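You operate a simulated robot arm through the tools that you are given. There is no shell and no other tool. Be economical: measure what you need, move in short steps, check, and stop when the job is done.

You are at the controls of a simulated robot arm. One attempt, no reset.

TASK
Cap the clamp block's cable stubs: red cap on the yellow one, white cap on the blue one, pressed home.
Fine: clamp slider at GRIP before pressing; leave it there. Leave the third cap.
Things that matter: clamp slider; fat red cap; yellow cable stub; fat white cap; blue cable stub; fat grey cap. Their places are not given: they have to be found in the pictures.

Only the result counts: the job must be done as asked and must still hold three seconds after the hand-in. Knocking over, shifting, dropping, spilling or breaking anything else fails it.

THE ROBOT
A 6-joint arm with a two-finger parallel gripper, fixed in place. Base frame: the origin is at the foot of the arm, x ahead of it, y to its left, z up. Units: mm, degrees, N and s.
With the tool pointing down near the work surface it reaches from about 260 to 680 mm from the base axis. Its first joint turns from -66.0 to 66.0 degrees. Payload 2.9 kg.
The tool frame sits at the grasp point between the pads (the TCP): z along the fingers, y along the line on which they close. The tips reach 30 mm beyond it. Largest opening 110 mm; finger width 20, thickness 10; the body of the gripper, 48 by 112 mm, starts 55 mm behind the TCP.
Orientation is told as [roll, pitch, yaw] about the base's x, y, z axes, in that order, counted from this pose: with the fingers straight down and closing along the base's y, the tool's x points along the base's -x, its y along +y and its z along -z.

THE INTERFACE
- The arm moves only by the tool step_arm. Its argument "steps" is one flat list of numbers, 7 for each row, row after row: the shift along the tool's x, y, z in mm, then the turn, a rotation vector about the tool's x, y, z in degrees, then the finger opening in mm, from 0 to 110. In form: [dx, dy, dz, rx, ry, rz, gripper, dx, dy, dz, rx, ry, rz, gripper, ...]. A call has 1 to 12 rows; each row is the pose to reach, as a shift and turn from the pose commanded when the call began, along the tool's axes at that moment. Rows are played at 5 a second. More than 50 mm and 8.6 degrees between two rows, or a gripper value outside its range, and nothing of the call is played. Where a pose cannot be reached the arm comes as near as it can. A force on the tool above 50 N (or 10 N above the force at the start of the call, whichever is more), or a blocked arm, ends the call early, and 0.2 s more pass. Each finger travels about 108 mm/s and halts on what it meets, pressing with about 20 N; the grip force reading is that of the motor and also rises with nothing between the fingers. The clock runs only during rows and for 0.2 s after the last one: add rows that repeat a pose to give the fingers time. The reply holds the time, the measured pose of the TCP, the force on the tool along the base axes, the opening and the grip force, in the units named above and with some noise.
- Cameras (640 x 400 px; columns grow to the right, rows downward): "scene" is fixed at [77.3, 434.6, 1378.9]; the picture's right is [-0.75, -0.66, 0.00], its down [-0.41, 0.46, -0.78] and it looks along [0.52, -0.59, -0.62] (base axes); focal length 371 px, centre (320, 200). "wrist" rides on the gripper at [-36, 0, -57] in the tool frame; the picture's right is [0.00, -1.00, 0.00], its down [0.97, 0.00, -0.24] and it looks along [0.24, 0.00, 0.97] (tool axes); focal length 218 px, centre (320, 200).
- snapshot(camera): a new picture of that camera. The clock stands still meanwhile.
- probe_pixels(camera, pixels): for up to 12 pixels [column, row] of the newest picture of that camera ("zoom" is the newest enlarged one), the place [x, y, z] in the base frame of the surface seen there, good to about 2 mm. The clock stands still meanwhile.
- enlarge(camera, box): a new picture of the part [left, top, right, bottom] of that camera's present view, enlarged. The clock stands still meanwhile.
- finish_job(): hands the job in; it is judged then, once.

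Keep the steps short. Do not move on a guess: measure, check each grasp and each placing, and mend mistakes. In all there are 80 turns and 54 pictures (those below and enlarged ones count). Leave the gripper open and the arm clear of the work at the hand-in unless told otherwise, and finish with a single line.

The tools are called after "Call:" as a command line: name --argument value ..., lists and objects as JSON in quotes. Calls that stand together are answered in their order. step_arm: Moves the arm, as the interface text tells. Its arguments: {"type":"object","properties":{"steps":{"type":"array","items":{"type":"number"}}},"required":["steps"]} The other tools are called the same way: snapshot (camera) takes a picture; probe_pixels (camera, pixels) gives the place of the surface under pixels of a picture; enlarge (camera, box) takes an enlarged picture of a part of a camera's view; finish_job () hands the job in.

At the start:

```text
clock: 0.0
position: [447.2, 54.4, 1062.2]
orientation: [0.0, 0.0, 0.0]
contact_force: [-0.8, 0.0, 0.2]
grip_width: 110.1
grip_force: 0.1
```

scene: 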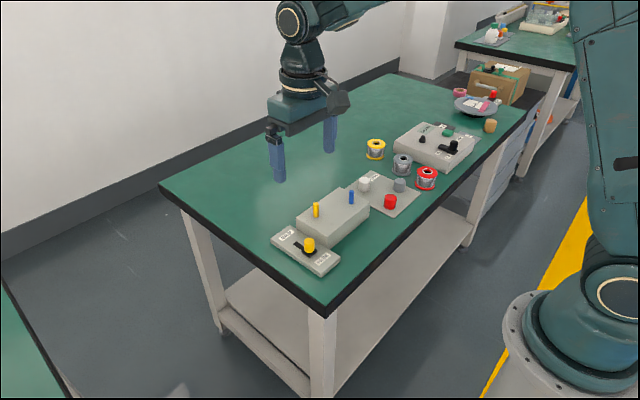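
wrist: 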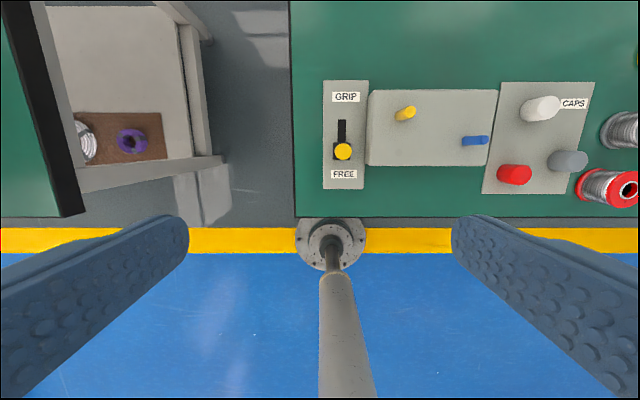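

I see the clamp block, the slider (at FREE) and three caps. I'll enlarge both views to measure them.

Call:
enlarge --camera "wrist" --box '[310, 70, 610, 220]'

Call:
probe_pixels --camera "wrist" --pixels '[[343, 152], [342, 125], [400, 116], [411, 110], [466, 142], [485, 140], [505, 176], [525, 174], [530, 112], [550, 105], [430, 150], [490, 185]]'

Call:
enlarge --camera "scene" --box '[260, 160, 440, 280]'

```text
2.13 times, centred on (460, 145) of wrist
```

zoom: 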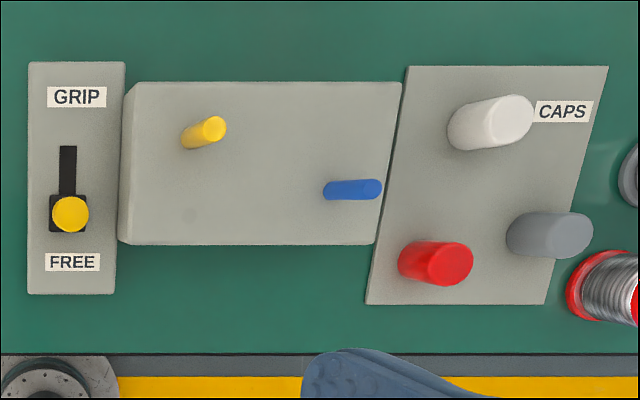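

```text
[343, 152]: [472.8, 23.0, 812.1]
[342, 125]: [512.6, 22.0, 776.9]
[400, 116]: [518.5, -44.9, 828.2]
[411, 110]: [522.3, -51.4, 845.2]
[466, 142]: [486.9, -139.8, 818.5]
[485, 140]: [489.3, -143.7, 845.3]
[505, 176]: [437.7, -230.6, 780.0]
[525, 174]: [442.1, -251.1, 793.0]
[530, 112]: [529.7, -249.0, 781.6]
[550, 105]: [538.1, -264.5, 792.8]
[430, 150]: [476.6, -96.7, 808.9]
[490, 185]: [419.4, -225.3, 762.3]
```

```text
3.33 times, centred on (350, 220) of scene
```

zoom: 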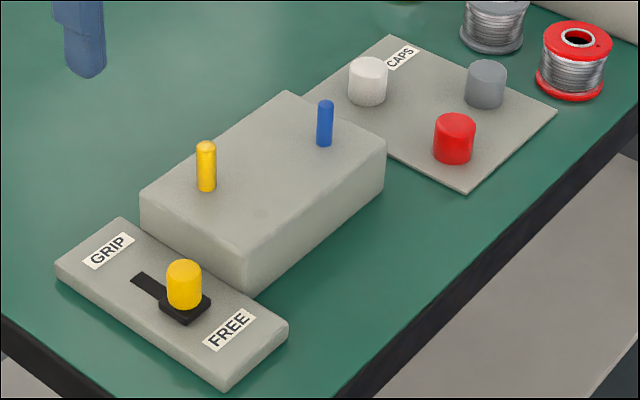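

The slider knob is at about (472, 22) with its top at z 812. It sits at FREE and the slot runs toward +x. Before moving, I'll measure the slot ends, the knob edges and the plate height.

Call:
probe_pixels --camera "wrist" --pixels '[[342, 120], [342, 139], [343, 147], [343, 156], [336, 151], [351, 151], [343, 165], [365, 130], [372, 130], [340, 185], [335, 143], [347, 159]]'

Call:
step_arm --steps '[4, -10, 45, 0, 0, 0, 80, 7, -20, 90, 0, 0, 0, 50, 12, -32, 135, 0, 0, 0, 20, 12, -32, 165, 0, 0, 0, 0, 12, -32, 165, 0, 0, 0, 0, 12, -32, 165, 0, 0, 0, 0]'

Call:
snapshot --camera "wrist"

```text
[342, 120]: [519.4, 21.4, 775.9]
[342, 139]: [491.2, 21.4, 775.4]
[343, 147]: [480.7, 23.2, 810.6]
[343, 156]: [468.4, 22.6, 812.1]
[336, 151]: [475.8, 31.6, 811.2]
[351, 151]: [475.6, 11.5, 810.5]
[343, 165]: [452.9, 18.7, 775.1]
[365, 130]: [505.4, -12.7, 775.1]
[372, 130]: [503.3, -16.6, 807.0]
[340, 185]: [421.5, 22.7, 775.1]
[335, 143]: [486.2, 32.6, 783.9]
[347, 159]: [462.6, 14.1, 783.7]
```

```text
clock: 1.4
position: [434.3, 23.2, 898.0]
orientation: [0.0, 0.0, -0.1]
contact_force: [-0.3, 0.1, 0.1]
grip_width: 0.1
grip_force: 19.6
```

```text
49 pictures are left
```

wrist: 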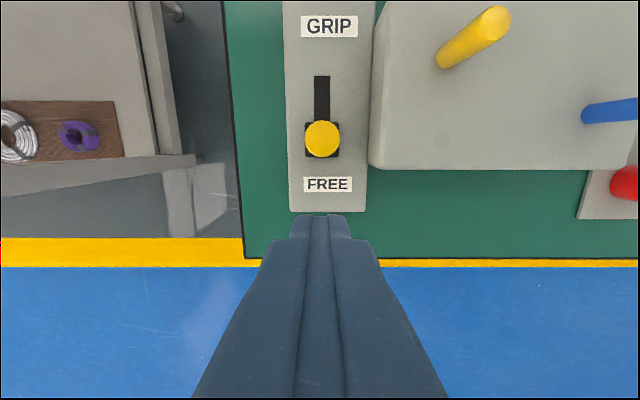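

The closed fingers are behind the knob. I'll lower to TCP z 820 (tips at 790, above the slider pad at 784), then push along +x in small steps.

Call:
step_arm --steps '[0, 1, 40, 0, 0, 0, 0, 0, 1, 78, 0, 0, 0, 0, -15, 1, 78, 0, 0, 0, 0, -21, 1, 78, 0, 0, 0, 0, -27, 1, 78, 0, 0, 0, 0, -33, 1, 78, 0, 0, 0, 0, -39, 1, 78, 0, 0, 0, 0, -44, 1, 78, 0, 0, 0, 0]'

Call:
snapshot --camera "wrist"

Call:
enlarge --camera "scene" --box '[260, 160, 440, 280]'

```text
clock: 3.2
position: [479.0, 24.3, 819.6]
orientation: [0.0, -0.1, 0.0]
contact_force: [-1.2, -0.5, 1.1]
grip_width: 0.1
grip_force: 20.0
```

```text
48 pictures are left
```

wrist: 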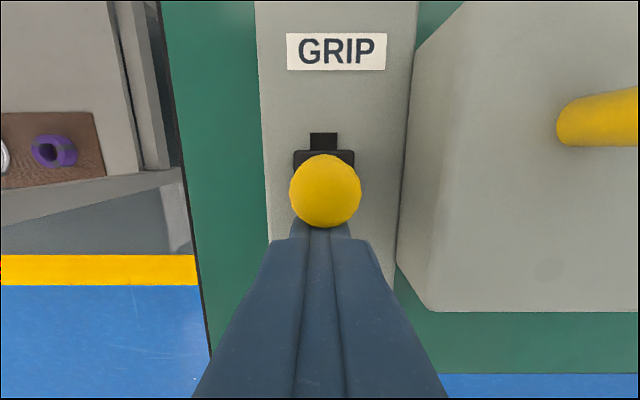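

```text
3.33 times, centred on (350, 220) of scene
```

zoom: 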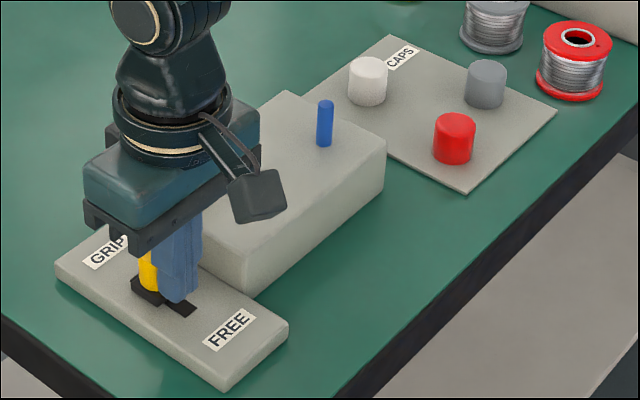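

The knob is moving, and a little slot is still visible ahead of it (rows 133–150). I'll push on in 2 mm steps.

Call:
step_arm --steps '[-2, 0, 0, 0, 0, 0, 0, -4, 0, 0, 0, 0, 0, 0, -6, 0, 0, 0, 0, 0, 0, -7, 0, 0, 0, 0, 0, 0]'

Call:
snapshot --camera "wrist"

```text
clock: 4.2
position: [484.4, 24.3, 819.4]
orientation: [0.0, 0.0, 0.0]
contact_force: [-0.8, 0.8, 0.0]
grip_width: 0.0
grip_force: 20.2
```

```text
46 pictures are left
```

wrist: 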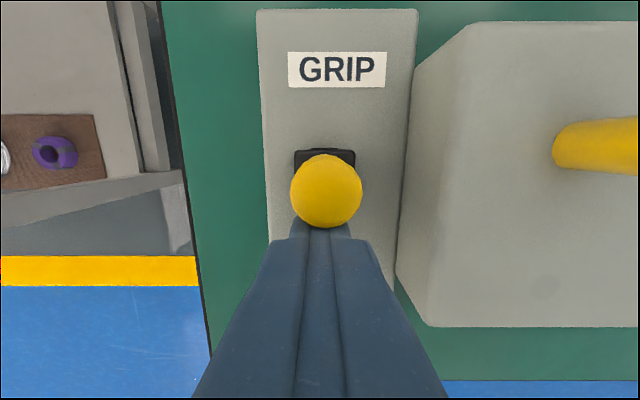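

No slot is left ahead, but no stop has been felt yet. I'll nudge in 1 mm steps and watch the force.

Call:
step_arm --steps '[-1, 0, 0, 0, 0, 0, 0, -2, 0, 0, 0, 0, 0, 0, -2, 0, 0, 0, 0, 0, 0]'

Call:
probe_pixels --camera "wrist" --pixels '[[325, 150], [325, 145], [325, 190]]'

```text
clock: 5.0
position: [487.0, 24.0, 820.0]
orientation: [0.0, 0.0, 0.0]
contact_force: [-1.7, 0.0, -0.3]
grip_width: 0.2
grip_force: 19.7
```

```text
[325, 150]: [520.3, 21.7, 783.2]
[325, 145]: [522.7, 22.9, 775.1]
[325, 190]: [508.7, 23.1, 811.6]
```

Call:
step_arm --steps '[-1, 0, 0, 0, 0, 0, 0, -2, 0, 0, 0, 0, 0, 0, -3, 0, 0, 0, 0, 0, 0, -3, 0, 0, 0, 0, 0, 0]'

Call:
snapshot --camera "wrist"

```text
clock: 6.0
position: [491.6, 23.3, 819.1]
orientation: [0.0, 0.0, 0.0]
contact_force: [-1.0, -0.3, -0.1]
grip_width: 0.1
grip_force: 19.5
```

```text
45 pictures are left
```

wrist: 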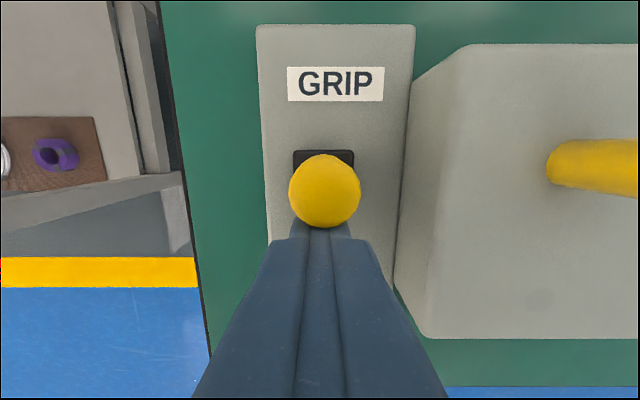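

Still sliding freely. I'll keep pushing in small steps up to the stop.

Call:
step_arm --steps '[-1, 0, 0, 0, 0, 0, 0, -2, 0, 0, 0, 0, 0, 0, -3, 0, 0, 0, 0, 0, 0, -4, 0, 0, 0, 0, 0, 0, -4, 0, 0, 0, 0, 0, 0]'

Call:
snapshot --camera "wrist"

Call:
probe_pixels --camera "wrist" --pixels '[[325, 155], [325, 190], [335, 30]]'

```text
clock: 7.2
position: [492.9, 23.5, 819.4]
orientation: [0.0, 0.1, 0.0]
contact_force: [-11.1, -0.7, 3.7]
grip_width: 0.0
grip_force: 19.7
```

```text
44 pictures are left
```

wrist: 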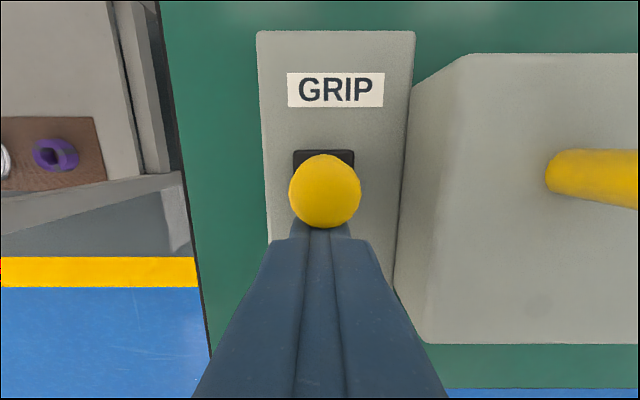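

```text
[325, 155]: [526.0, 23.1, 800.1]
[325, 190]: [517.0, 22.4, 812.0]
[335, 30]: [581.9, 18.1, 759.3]
```

The stop is reached: 11 N, knob at about x 513–517. I'll back off, rise, and move over the caps with the fingers open.

Call:
step_arm --steps '[12, 0, 0, 0, 0, 0, 0, 12, 0, -50, 0, 0, 0, 0, 14, 0, -100, 0, 0, 0, 0, 20, 0, -145, 0, 0, 0, 0, 25, -45, -145, 0, 0, 0, 40, 30, -90, -145, 0, 0, 0, 60, 33, -138, -145, 0, 0, 0, 70, 33, -186, -145, 0, 0, 0, 70, 33, -234, -145, 0, 0, 0, 70, 33, -264, -145, 0, 0, 0, 70, 33, -264, -145, 0, 0, 0, 70]'

Call:
snapshot --camera "wrist"

Call:
enlarge --camera "scene" --box '[260, 160, 440, 280]'

```text
clock: 9.6
position: [460.6, -240.8, 965.4]
orientation: [0.0, 0.1, 0.0]
contact_force: [0.0, 0.4, 0.1]
grip_width: 70.0
grip_force: 0.1
```

```text
43 pictures are left
```

wrist: 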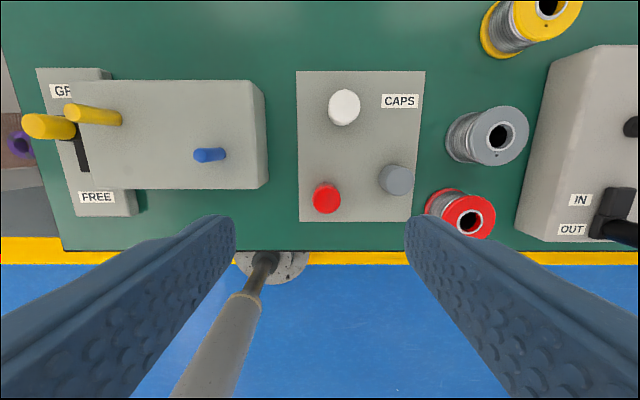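

```text
3.33 times, centred on (350, 220) of scene
```

zoom: 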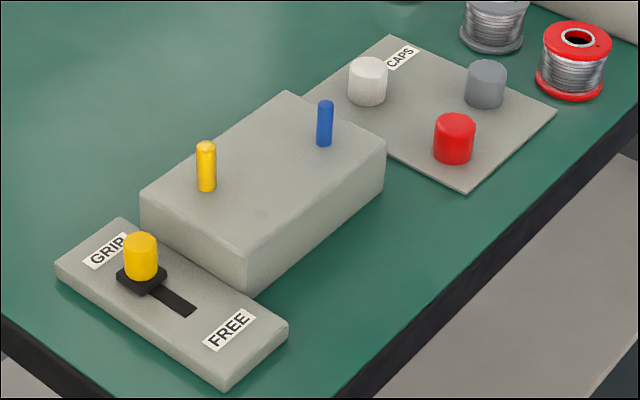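

The slider is at GRIP. Next I'll measure the caps on their tops, edges and plate.

Call:
enlarge --camera "wrist" --box '[290, 70, 430, 230]'

Call:
probe_pixels --camera "wrist" --pixels '[[326, 195], [315, 195], [338, 195], [326, 184], [326, 206], [326, 211], [345, 105], [331, 105], [358, 105], [345, 92], [345, 117], [360, 160]]'

```text
2.50 times, centred on (360, 150) of wrist
```

zoom: 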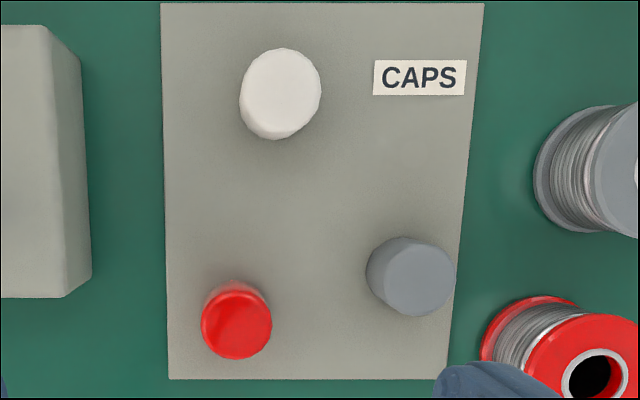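

```text
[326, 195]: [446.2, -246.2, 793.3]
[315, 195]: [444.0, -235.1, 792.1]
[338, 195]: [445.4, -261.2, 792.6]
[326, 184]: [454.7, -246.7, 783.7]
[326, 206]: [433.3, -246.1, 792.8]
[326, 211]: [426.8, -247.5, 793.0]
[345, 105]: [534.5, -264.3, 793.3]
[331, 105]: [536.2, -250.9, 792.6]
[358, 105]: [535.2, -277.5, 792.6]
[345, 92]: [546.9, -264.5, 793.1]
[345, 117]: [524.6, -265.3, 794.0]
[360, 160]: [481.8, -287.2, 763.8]
```

The red cap centre is about (440.5, −247), top z 793, radius about 15. The white cap is about (533.5, −264.5). I'll descend over the red cap to TCP z 835 and look before gripping.

Call:
step_arm --steps '[10, -3, 45, 0, 0, 0, 70, 20, -6, 90, 0, 0, 0, 70, 20, -6, 125, 0, 0, 0, 60, 20, -6, 125, 0, 0, 0, 60]'

Call:
snapshot --camera "wrist"

```text
clock: 10.6
position: [441.7, -246.8, 838.4]
orientation: [0.1, 0.0, -0.1]
contact_force: [-0.1, 0.6, -0.9]
grip_width: 60.0
grip_force: 0.1
```

```text
40 pictures are left
```

wrist: 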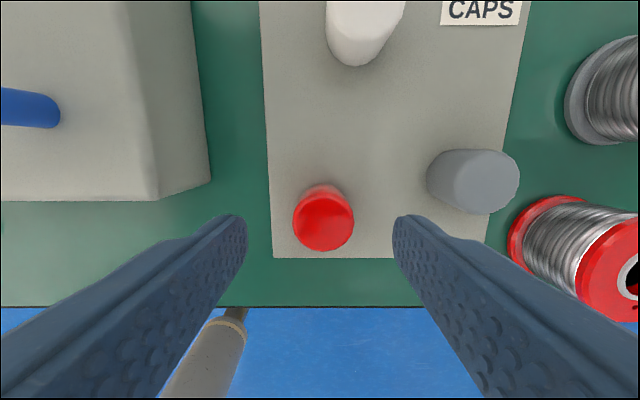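

The cap is centred between the fingers. I'll take exact edge readings for x and y.

Call:
probe_pixels --camera "wrist" --pixels '[[295, 222], [351, 222], [323, 222], [323, 197], [323, 247], [323, 188], [400, 235]]'

```text
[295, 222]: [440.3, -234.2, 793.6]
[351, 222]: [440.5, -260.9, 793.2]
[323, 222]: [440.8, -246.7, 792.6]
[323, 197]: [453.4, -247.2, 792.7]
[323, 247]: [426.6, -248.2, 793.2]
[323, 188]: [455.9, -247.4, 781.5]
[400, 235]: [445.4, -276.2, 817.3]
```

Centre (440.2, −247.4). Descend to z 804 and close.

Call:
step_arm --steps '[1.4, -0.6, 20, 0, 0, 0, 60, 1.4, -0.6, 34.4, 0, 0, 0, 60, 1.4, -0.6, 34.4, 0, 0, 0, 45, 1.4, -0.6, 34.4, 0, 0, 0, 25, 1.4, -0.6, 34.4, 0, 0, 0, 20, 1.4, -0.6, 34.4, 0, 0, 0, 20]'

```text
clock: 12.0
position: [441.2, -247.5, 804.8]
orientation: [0.0, 0.0, 0.0]
contact_force: [0.3, 0.4, -0.5]
grip_width: 30.8
grip_force: 19.9
```

Gripped at 30.8 mm. I'll lift and carry it toward the yellow stub, stopping short in x so the camera sees the stub tip.

Call:
step_arm --steps '[0, 0, -40, 0, 0, 0, 20, 0, 0, -85, 0, 0, 0, 20, 0, 0, -125, 0, 0, 0, 20, -10, 45, -125, 0, 0, 0, 20, -25, 90, -125, 0, 0, 0, 20, -40, 135, -125, 0, 0, 0, 20, -45, 180, -125, 0, 0, 0, 20, -50, 197, -125, 0, 0, 0, 20, -50, 197, -125, 0, 0, 0, 20]'

Call:
snapshot --camera "wrist"

```text
clock: 14.0
position: [491.0, -49.9, 930.9]
orientation: [0.1, 0.0, 0.0]
contact_force: [-0.6, 1.1, -0.2]
grip_width: 30.8
grip_force: 20.4
```

```text
39 pictures are left
```

wrist: 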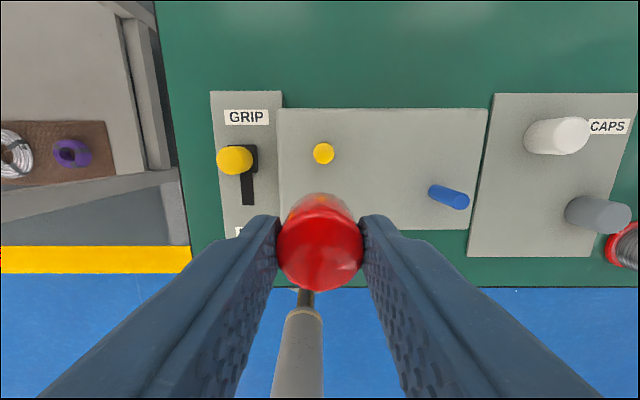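

The stub tip is at about (323, 153). I'll enlarge around the stub and the held cap.

Call:
enlarge --camera "wrist" --box '[293, 130, 373, 180]'

Call:
probe_pixels --camera "wrist" --pixels '[[323, 153], [316, 153], [330, 153], [323, 145], [323, 160], [320, 245], [320, 215], [320, 275], [285, 245], [356, 245], [320, 285], [320, 235]]'

```text
8.00 times, centred on (333, 155) of wrist
```

zoom: 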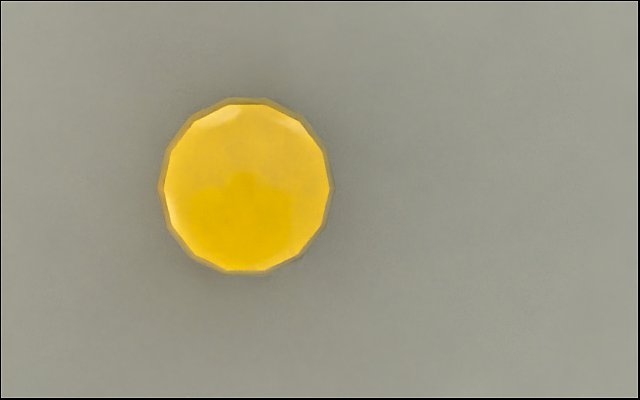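

```text
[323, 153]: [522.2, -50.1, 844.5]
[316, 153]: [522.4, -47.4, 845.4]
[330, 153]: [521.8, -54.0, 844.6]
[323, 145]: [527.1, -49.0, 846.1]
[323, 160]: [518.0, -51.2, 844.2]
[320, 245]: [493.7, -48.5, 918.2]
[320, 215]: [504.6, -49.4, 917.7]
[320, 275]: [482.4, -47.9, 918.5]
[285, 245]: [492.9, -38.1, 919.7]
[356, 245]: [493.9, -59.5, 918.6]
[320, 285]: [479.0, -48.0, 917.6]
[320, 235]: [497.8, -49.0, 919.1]
```

The stub tip centre works out to (522.4, −52.1), z 845. I'll move over it and down to TCP z 893, which puts the cap bottom at about 852, then check from the scene camera.

Call:
step_arm --steps '[-16, -2.2, 0, 0, 0, 0, 20, -31.4, -2.2, 0, 0, 0, 0, 20, -31.4, -2.2, 38, 0, 0, 0, 20, -31.4, -2.2, 38, 0, 0, 0, 20]'

Call:
enlarge --camera "scene" --box '[286, 180, 346, 220]'

Call:
snapshot --camera "wrist"

```text
clock: 15.0
position: [521.7, -52.2, 893.2]
orientation: [0.0, 0.0, 0.0]
contact_force: [-0.1, -0.1, -0.6]
grip_width: 30.9
grip_force: 20.2
```

```text
10.00 times, centred on (316, 200) of scene
```

zoom: 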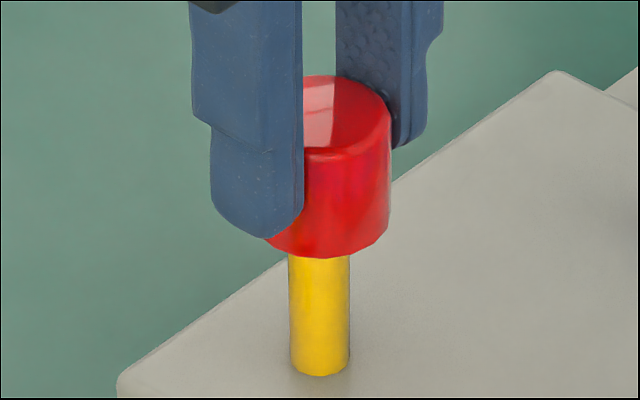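

```text
36 pictures are left
```

wrist: 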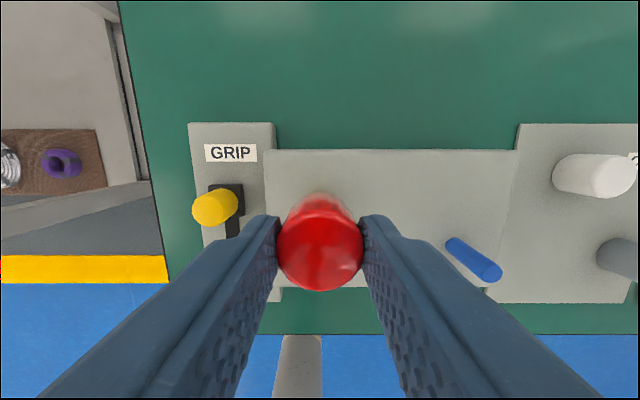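

The view is well aligned: cap centre column is about 322 against stub 319.5, so roughly 0.5 mm off. I'll correct by that and descend in small steps, watching the force.

Call:
step_arm --steps '[-0.4, 0.4, 3, 0, 0, 0, 20, -0.4, 0.4, 6, 0, 0, 0, 20, -0.4, 0.4, 9, 0, 0, 0, 20, -0.4, 0.4, 12, 0, 0, 0, 20, -0.4, 0.4, 12, 0, 0, 0, 20]'

Call:
enlarge --camera "scene" --box '[286, 180, 346, 220]'

```text
clock: 16.2
position: [521.8, -51.7, 880.2]
orientation: [0.1, 0.0, 0.0]
contact_force: [0.7, 0.4, 0.7]
grip_width: 30.8
grip_force: 20.2
```

```text
10.00 times, centred on (316, 200) of scene
```

zoom: 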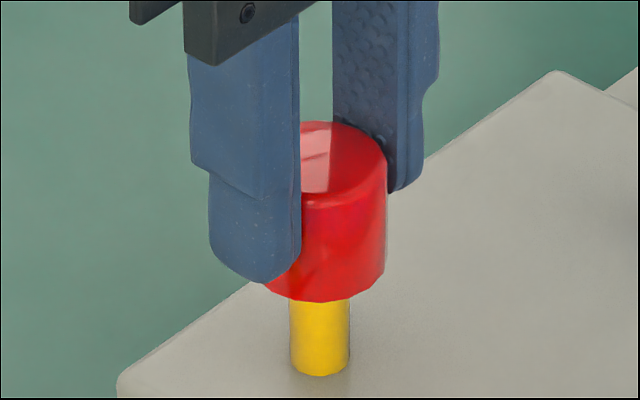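

The cap bottom is now about 840, below the tip at 845, with no force, so it is threaded on. Continue down.

Call:
step_arm --steps '[0, 0, 3, 0, 0, 0, 20, 0, 0, 6, 0, 0, 0, 20, 0, 0, 9, 0, 0, 0, 20, 0, 0, 12, 0, 0, 0, 20, 0, 0, 15, 0, 0, 0, 20, 0, 0, 15, 0, 0, 0, 20]'

Call:
enlarge --camera "scene" --box '[286, 180, 346, 220]'

```text
clock: 17.6
position: [521.2, -51.7, 865.2]
orientation: [0.1, 0.1, 0.0]
contact_force: [0.0, -0.3, 0.7]
grip_width: 30.8
grip_force: 19.6
```

```text
10.00 times, centred on (316, 200) of scene
```

zoom: 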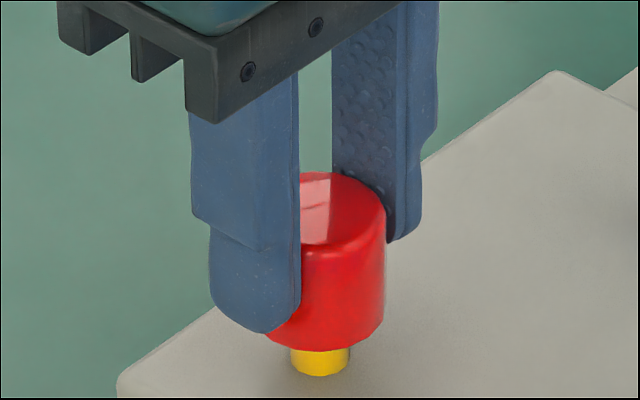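

Still no resistance. Continue in 2 mm steps until contact.

Call:
step_arm --steps '[0, 0, 2, 0, 0, 0, 20, 0, 0, 4, 0, 0, 0, 20, 0, 0, 6, 0, 0, 0, 20, 0, 0, 8, 0, 0, 0, 20, 0, 0, 10, 0, 0, 0, 20, 0, 0, 10, 0, 0, 0, 20]'

Call:
enlarge --camera "scene" --box '[286, 180, 346, 220]'

```text
clock: 19.0
position: [522.3, -50.6, 855.9]
orientation: [0.0, 0.0, 0.0]
contact_force: [0.0, 0.8, 4.3]
grip_width: 30.6
grip_force: 20.0
```

```text
10.00 times, centred on (316, 200) of scene
```

zoom: 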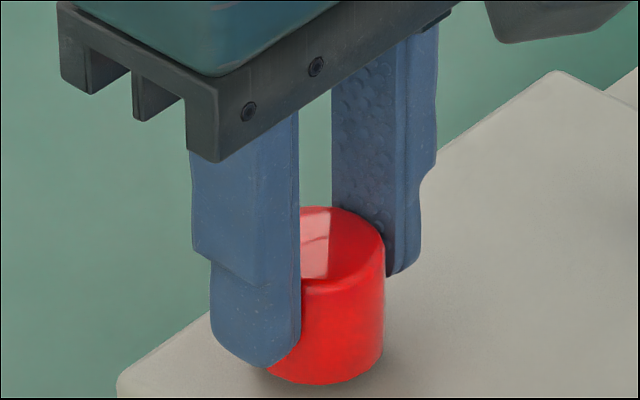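

A little resistance: 4 N, with the cap bottom at about 815. I'll press on in 1 mm steps.

Call:
step_arm --steps '[0, 0, 1, 0, 0, 0, 20, 0, 0, 2, 0, 0, 0, 20, 0, 0, 3, 0, 0, 0, 20, 0, 0, 4, 0, 0, 0, 20, 0, 0, 5, 0, 0, 0, 20, 0, 0, 6, 0, 0, 0, 20, 0, 0, 6, 0, 0, 0, 20]'

Call:
enlarge --camera "scene" --box '[286, 180, 346, 220]'

```text
clock: 20.6
position: [522.5, -51.6, 849.9]
orientation: [0.0, -0.1, -0.1]
contact_force: [-2.8, 0.8, 14.3]
grip_width: 30.7
grip_force: 19.9
```

```text
10.00 times, centred on (316, 200) of scene
```

zoom: 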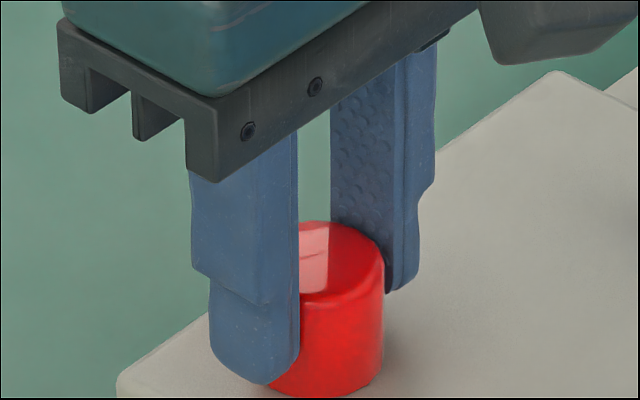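

14 N now, with the cap near the block face. I'll press a few more millimetres.

Call:
step_arm --steps '[0, 0, 1, 0, 0, 0, 20, 0, 0, 2, 0, 0, 0, 20, 0, 0, 3, 0, 0, 0, 20, 0, 0, 3, 0, 0, 0, 20]'

Call:
enlarge --camera "scene" --box '[286, 180, 346, 220]'

```text
clock: 21.6
position: [523.4, -51.2, 847.3]
orientation: [-0.1, -0.2, 0.0]
contact_force: [3.0, 1.3, 16.8]
grip_width: 30.8
grip_force: 20.7
```

```text
10.00 times, centred on (316, 200) of scene
```

zoom: 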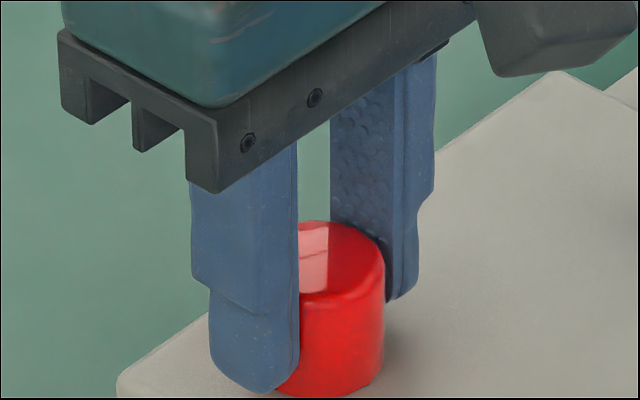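

The cap has stopped and the fingers slip over it at 17 N. I'll release, rise and measure the cap top, then press from above with closed fingers.

Call:
step_arm --steps '[0, 0, 0, 0, 0, 0, 50, 0, 0, 0, 0, 0, 0, 60, 0, 0, -30, 0, 0, 0, 60, 25, 0, -70, 0, 0, 0, 60, 25, 0, -70, 0, 0, 0, 60]'

Call:
snapshot --camera "wrist"

Call:
enlarge --camera "scene" --box '[286, 180, 346, 220]'

```text
clock: 22.8
position: [498.4, -53.2, 917.8]
orientation: [0.1, 0.0, 0.0]
contact_force: [0.7, -1.1, -0.4]
grip_width: 60.1
grip_force: 0.1
```

```text
30 pictures are left
```

wrist: 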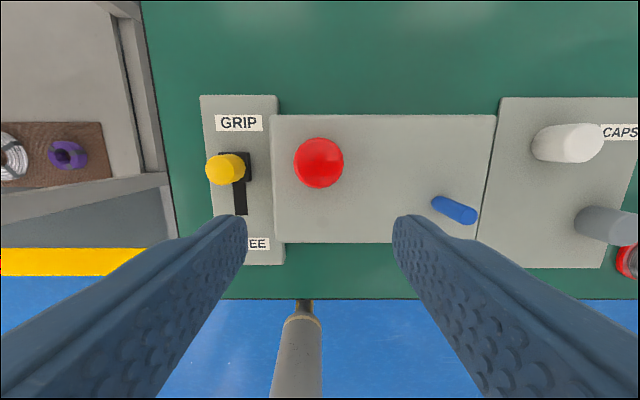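

```text
10.00 times, centred on (316, 200) of scene
```

zoom: 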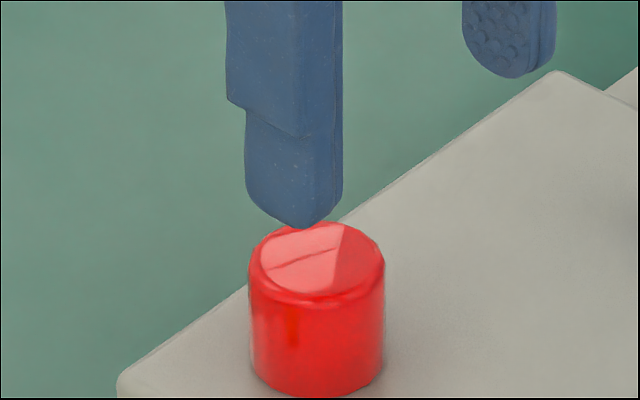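

Call:
probe_pixels --camera "wrist" --pixels '[[319, 162], [310, 155], [328, 155], [310, 170], [328, 170], [297, 162], [341, 162], [319, 142], [319, 183], [400, 150], [360, 200]]'

Call:
probe_pixels --camera "zoom" --pixels '[[320, 392], [320, 380], [320, 340], [320, 310], [300, 265], [360, 250], [450, 350], [500, 250]]'

```text
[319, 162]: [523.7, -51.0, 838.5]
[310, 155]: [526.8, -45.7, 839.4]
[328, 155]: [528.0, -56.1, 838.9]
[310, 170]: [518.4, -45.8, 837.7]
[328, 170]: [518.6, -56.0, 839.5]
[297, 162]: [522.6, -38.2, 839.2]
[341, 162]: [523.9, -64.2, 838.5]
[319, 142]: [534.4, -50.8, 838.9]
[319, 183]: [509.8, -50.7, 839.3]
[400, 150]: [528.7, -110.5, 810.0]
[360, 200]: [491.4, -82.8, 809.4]
```

```text
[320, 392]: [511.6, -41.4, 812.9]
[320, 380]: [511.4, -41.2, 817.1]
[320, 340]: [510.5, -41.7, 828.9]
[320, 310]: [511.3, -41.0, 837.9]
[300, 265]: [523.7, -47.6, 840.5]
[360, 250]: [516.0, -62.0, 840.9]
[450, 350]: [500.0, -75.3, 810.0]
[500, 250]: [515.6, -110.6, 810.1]
```

Cap top is z 838.9 over block top 809.7, which equals the cap height of about 29, so it is seated. I'll make sure with a gentle press from above using closed fingers.

Call:
step_arm --steps '[-12, 0.5, 0, 0, 0, 0, 30, -24.7, 0.5, 0, 0, 0, 0, 0, -24.7, 0.5, 0, 0, 0, 0, 0, -24.7, 0.5, 30, 0, 0, 0, 0, -24.7, 0.5, 46, 0, 0, 0, 0, -24.7, 0.5, 48, 0, 0, 0, 0, -24.7, 0.5, 50, 0, 0, 0, 0, -24.7, 0.5, 51, 0, 0, 0, 0, -24.7, 0.5, 52, 0, 0, 0, 0, -24.7, 0.5, 53, 0, 0, 0, 0]'

```text
clock: 24.7
position: [522.6, -51.9, 869.9]
orientation: [0.0, -0.2, 0.0]
contact_force: [-4.5, 0.1, 11.2]
grip_width: 0.0
grip_force: 20.3
stopped in row 9: the force on the tool passed its limit (the readings are from after the stop); the commanded pose is now the measured one
```

Over 50 N was reached at tip z of about 839 with no further travel, so red is home. I'll rise and go to the white cap with the fingers opening.

Call:
step_arm --steps '[0, 0, -40, 0, 0, 0, 0, 0, 0, -80, 0, 0, 0, 0, -3, -48, -80, 0, 0, 0, 20, -6, -96, -80, 0, 0, 0, 40, -8, -144, -80, 0, 0, 0, 60, -10, -192, -80, 0, 0, 0, 60, -11, -212.5, -75, 0, 0, 0, 60, -11, -212.5, -30, 0, 0, 0, 60, -11, -212.5, 30, 0, 0, 0, 60]'

```text
refused: row 9 steps farther than a row can; nothing moved
```

Call:
step_arm --steps '[0, 0, -40, 0, 0, 0, 0, 0, 0, -80, 0, 0, 0, 0, -3, -48, -80, 0, 0, 0, 20, -6, -96, -80, 0, 0, 0, 40, -8, -144, -80, 0, 0, 0, 60, -10, -192, -80, 0, 0, 0, 60, -11, -212.5, -75, 0, 0, 0, 60, -11, -212.5, -30, 0, 0, 0, 60, -11, -212.5, 10, 0, 0, 0, 60, -11, -212.5, 30, 0, 0, 0, 60, -11, -212.5, 30, 0, 0, 0, 60]'

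Call:
snapshot --camera "wrist"

Call:
enlarge --camera "scene" --box '[260, 160, 440, 280]'

```text
clock: 27.1
position: [535.8, -264.5, 838.1]
orientation: [0.0, -0.2, 0.0]
contact_force: [0.2, -0.3, 0.5]
grip_width: 59.9
grip_force: 0.2
```

```text
28 pictures are left
```

wrist: 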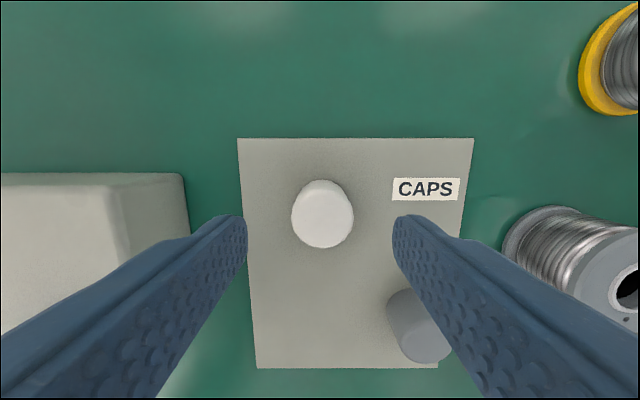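

```text
3.33 times, centred on (350, 220) of scene
```

zoom: 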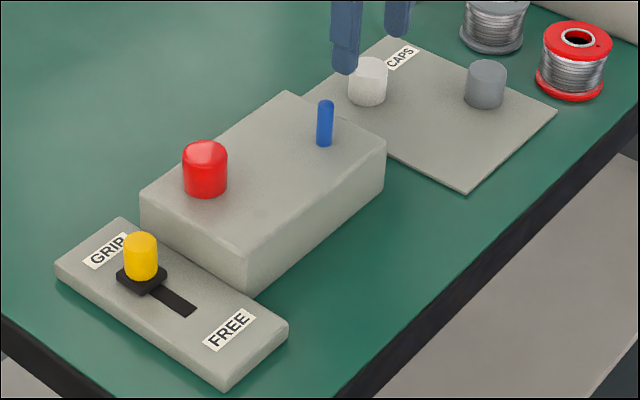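

Call:
probe_pixels --camera "wrist" --pixels '[[293, 214], [352, 214], [322, 214], [322, 188], [322, 240], [322, 245], [310, 200], [335, 200], [310, 230], [335, 230]]'

```text
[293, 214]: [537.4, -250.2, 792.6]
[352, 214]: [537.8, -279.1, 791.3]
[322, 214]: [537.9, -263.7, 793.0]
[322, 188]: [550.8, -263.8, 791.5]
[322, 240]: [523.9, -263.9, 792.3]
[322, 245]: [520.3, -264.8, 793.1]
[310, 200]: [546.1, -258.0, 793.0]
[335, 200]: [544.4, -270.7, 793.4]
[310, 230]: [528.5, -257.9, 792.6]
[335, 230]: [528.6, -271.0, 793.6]
```

White cap centre is about (535.5, −264.5), and I'm already over it. Descend to z 804 and close.

Call:
step_arm --steps '[0, 0, 20, 0, 0.2, 0, 60, 0, 0, 33.7, 0, 0.2, 0, 60, 0, 0, 33.7, 0, 0.2, 0, 45, 0, 0, 33.7, 0, 0.2, 0, 25, 0, 0, 33.7, 0, 0.2, 0, 20, 0, 0, 33.7, 0, 0.2, 0, 20]'

```text
clock: 28.5
position: [533.2, -264.3, 806.2]
orientation: [0.0, 0.0, 0.1]
contact_force: [0.1, -0.1, 0.6]
grip_width: 30.6
grip_force: 20.2
```

Gripped at 30.6 mm. I'll lift and carry it toward the blue stub, stopping about 31 mm short in x to view the tip.

Call:
step_arm --steps '[0, 0, -40, 0, 0, 0, 20, 0, 0, -85, 0, 0, 0, 20, 0, 0, -125, 0, 0, 0, 20, 25, 40, -125, 0, 0, 0, 20, 50, 80, -125, 0, 0, 0, 20, 76, 121, -125, 0, 0, 0, 20, 76, 121, -125, 0, 0, 0, 20, 76, 121, -125, 0, 0, 0, 20]'

Call:
snapshot --camera "wrist"

Call:
enlarge --camera "wrist" --box '[280, 130, 360, 180]'

```text
clock: 30.3
position: [458.1, -144.0, 929.5]
orientation: [0.0, 0.0, 0.0]
contact_force: [0.0, 0.4, -0.3]
grip_width: 30.8
grip_force: 20.0
```

```text
26 pictures are left
```

wrist: 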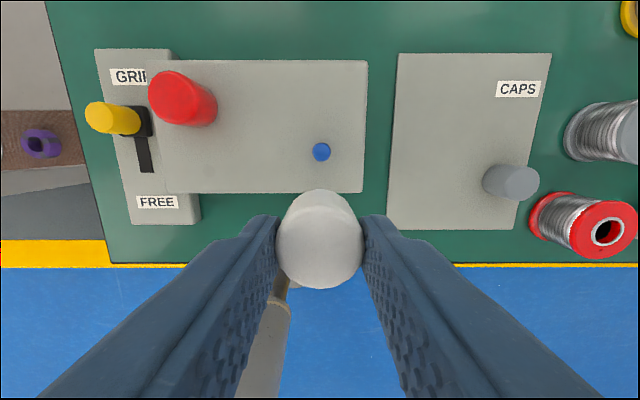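

```text
8.00 times, centred on (320, 155) of wrist
```

zoom: 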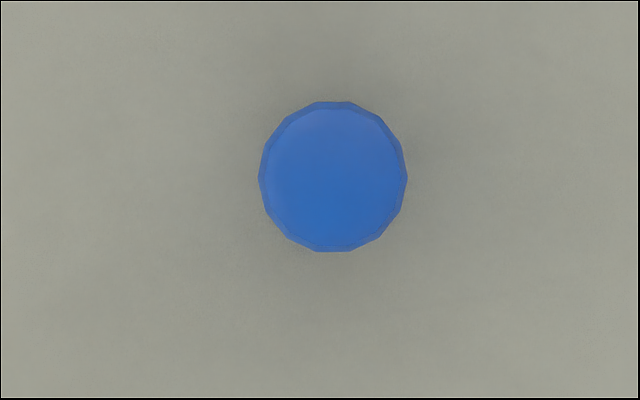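

The blue tip centre is at (321.6, 152). Scaling from the successful yellow alignment, I shift dx −32.4, dy −0.6 and go down 38, then check from the scene camera.

Call:
step_arm --steps '[-16, -0.6, 0, 0, 0, 0, 20, -32.4, -0.6, 0, 0, 0, 0, 20, -32.4, -0.6, 36, 0, 0, 0, 20, -32.4, -0.6, 36, 0, 0, 0, 20]'

Call:
enlarge --camera "scene" --box '[322, 168, 382, 208]'

```text
clock: 31.3
position: [489.6, -144.8, 895.0]
orientation: [0.0, 0.0, 0.0]
contact_force: [0.9, -0.1, 0.1]
grip_width: 30.7
grip_force: 20.1
```

```text
10.00 times, centred on (352, 188) of scene
```

zoom: 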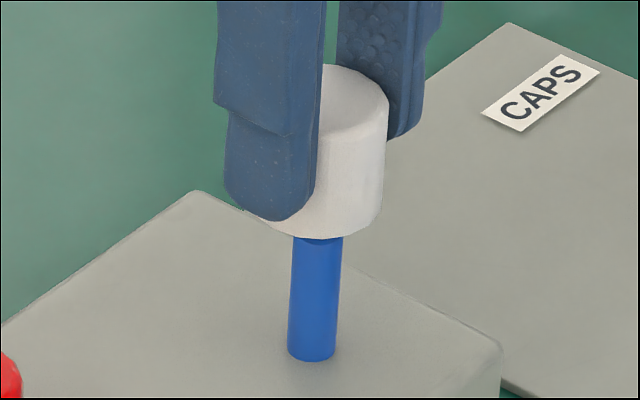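

The cap appears about 0.8 mm left of the stub axis in this view. I'll correct by (−0.5, −0.5) and descend slowly.

Call:
step_arm --steps '[0.5, -0.5, 0, 0, 0, 0, 20, 0.5, -0.5, 3, 0, 0, 0, 20, 0.5, -0.5, 6, 0, 0, 0, 20, 0.5, -0.5, 9, 0, 0, 0, 20, 0.5, -0.5, 12, 0, 0, 0, 20, 0.5, -0.5, 15, 0, 0, 0, 20, 0.5, -0.5, 15, 0, 0, 0, 20]'

Call:
enlarge --camera "scene" --box '[322, 168, 382, 208]'

```text
clock: 32.9
position: [490.3, -145.2, 878.7]
orientation: [-0.1, 0.1, 0.0]
contact_force: [0.1, 0.2, -0.2]
grip_width: 30.5
grip_force: 19.5
```

```text
10.00 times, centred on (352, 188) of scene
```

zoom: 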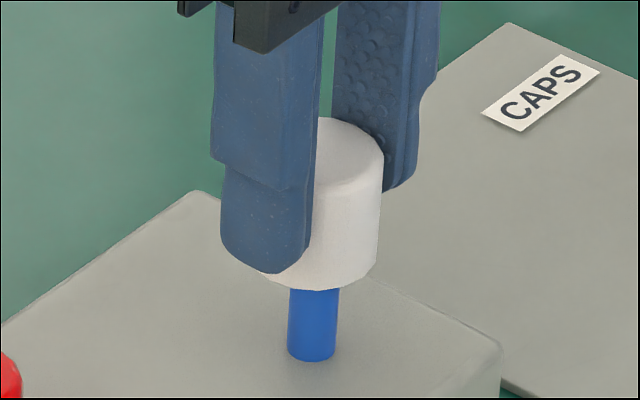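

No force, and the cap is threaded over the tip. Continue down.

Call:
step_arm --steps '[0, 0, 3, 0, 0, 0, 20, 0, 0, 6, 0, 0, 0, 20, 0, 0, 9, 0, 0, 0, 20, 0, 0, 12, 0, 0, 0, 20, 0, 0, 15, 0, 0, 0, 20, 0, 0, 18, 0, 0, 0, 20, 0, 0, 20, 0, 0, 0, 20, 0, 0, 22, 0, 0, 0, 20, 0, 0, 22, 0, 0, 0, 20]'

Call:
enlarge --camera "scene" --box '[322, 168, 382, 208]'

```text
clock: 34.9
position: [490.2, -144.5, 857.2]
orientation: [0.0, -0.1, 0.0]
contact_force: [0.7, -1.5, 4.7]
grip_width: 30.6
grip_force: 20.2
```

```text
10.00 times, centred on (352, 188) of scene
```

zoom: 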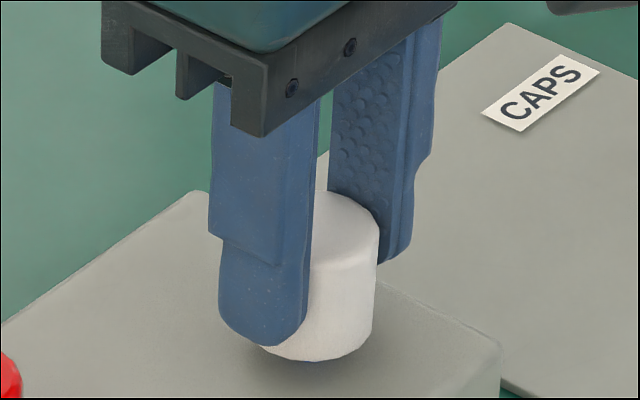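

Resistance begins at 5 N, as with red. I'll press down another 8 mm in 1 mm steps.

Call:
step_arm --steps '[0, 0, 1, 0, 0, 0, 20, 0, 0, 2, 0, 0, 0, 20, 0, 0, 3, 0, 0, 0, 20, 0, 0, 4, 0, 0, 0, 20, 0, 0, 5, 0, 0, 0, 20, 0, 0, 6, 0, 0, 0, 20, 0, 0, 7, 0, 0, 0, 20, 0, 0, 8, 0, 0, 0, 20, 0, 0, 8, 0, 0, 0, 20]'

Call:
enlarge --camera "scene" --box '[322, 168, 382, 208]'

```text
clock: 36.9
position: [490.3, -144.3, 850.1]
orientation: [0.1, 0.0, 0.1]
contact_force: [-4.3, -0.6, 15.0]
grip_width: 30.6
grip_force: 20.2
```

```text
10.00 times, centred on (352, 188) of scene
```

zoom: 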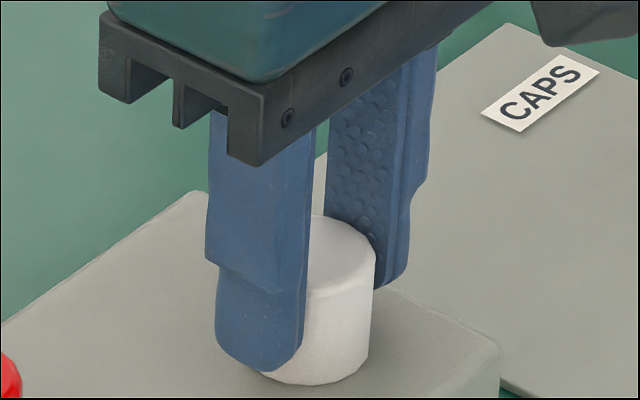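

I'll release, rise, and press from above with closed fingers as before. First, release and look.

Call:
step_arm --steps '[0, 0, 0, 0, 0, 0, 50, 0, 0, 0, 0, 0, 0, 60, 0, 0, -30, 0, 0, 0, 60, 25, 0, -70, 0, 0, 0, 60, 25, 0, -70, 0, 0, 0, 60]'

Call:
snapshot --camera "wrist"

```text
clock: 38.1
position: [464.0, -144.0, 918.3]
orientation: [0.0, 0.1, -0.1]
contact_force: [0.6, -0.4, -0.7]
grip_width: 60.3
grip_force: 0.0
```

```text
20 pictures are left
```

wrist: 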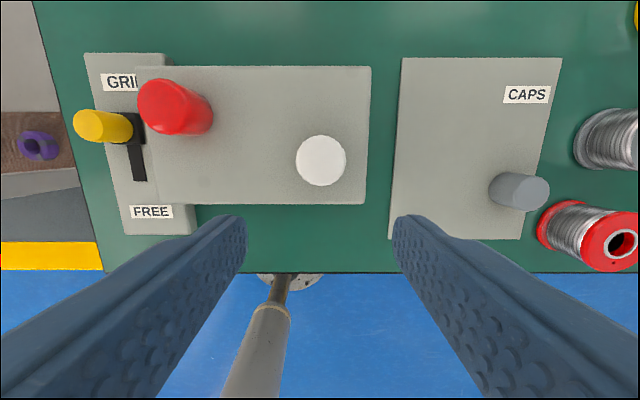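

Call:
probe_pixels --camera "wrist" --pixels '[[321, 160], [310, 150], [332, 150], [310, 170], [332, 170], [260, 170], [350, 190], [321, 138], [321, 182]]'

Call:
step_arm --steps '[-12, 0, 0, 0, 0, 0, 30, -25.5, 0, 0, 0, 0, 0, 0, -25.5, 0, 0, 0, 0, 0, 0, -25.5, 0, 30, 0, 0, 0, 0, -25.5, 0, 45, 0, 0, 0, 0, -25.5, 0, 47, 0, 0, 0, 0, -25.5, 0, 49, 0, 0, 0, 0, -25.5, 0, 50, 0, 0, 0, 0, -25.5, 0, 51, 0, 0, 0, 0, -25.5, 0, 52, 0, 0, 0, 0, -25.5, 0, 53, 0, 0, 0, 0]'

```text
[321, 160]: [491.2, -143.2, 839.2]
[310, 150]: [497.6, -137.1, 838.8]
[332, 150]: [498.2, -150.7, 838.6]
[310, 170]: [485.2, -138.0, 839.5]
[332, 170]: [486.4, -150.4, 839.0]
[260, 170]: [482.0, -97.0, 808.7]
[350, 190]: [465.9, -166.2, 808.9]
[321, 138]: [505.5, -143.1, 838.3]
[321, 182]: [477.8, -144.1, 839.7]
```

```text
clock: 40.5
position: [490.6, -143.8, 868.8]
orientation: [-0.1, -0.2, 0.0]
contact_force: [-14.1, 4.5, 45.5]
grip_width: 0.0
grip_force: 19.8
```

The cap top was 839 before the press, and it held at 45 N without moving, so it is home. I'll rise clear, open, and verify the final scene.

Call:
step_arm --steps '[0, 0, -40, 0, 0, 0, 0, 0, 0, -85, 0, 0, 0, 0, 15, 0, -130, 0, 0, 0, 30, 30, 30, -150, 0, 0, 0, 70, 30, 30, -170, 0, 0, 0, 100, 30, 30, -170, 0, 0, 0, 110]'

Call:
snapshot --camera "wrist"

Call:
enlarge --camera "scene" --box '[260, 160, 440, 280]'

```text
clock: 41.9
position: [459.7, -113.9, 1036.0]
orientation: [0.0, 0.2, 0.0]
contact_force: [0.5, -0.9, 0.2]
grip_width: 110.2
grip_force: 0.0
```

```text
19 pictures are left
```

wrist: 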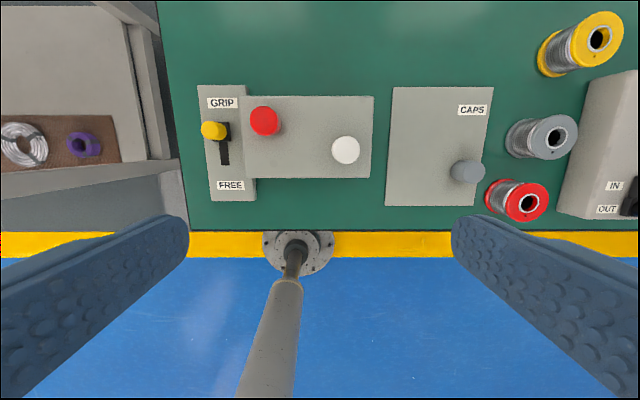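

```text
3.33 times, centred on (350, 220) of scene
```

zoom: 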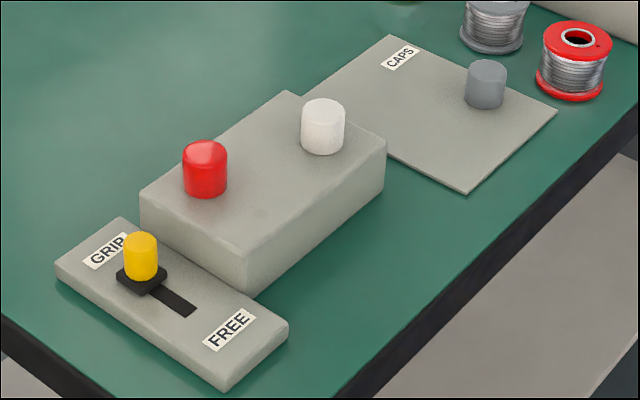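

Both caps are seated, the slider is at GRIP, the grey cap is untouched, and the arm is clear with the gripper open. Handing in.

Call:
finish_job

```text
The job is handed in.
```

Job handed in: red cap pressed home on the yellow stub, white cap pressed home on the blue stub, slider left at GRIP, grey cap untouched.
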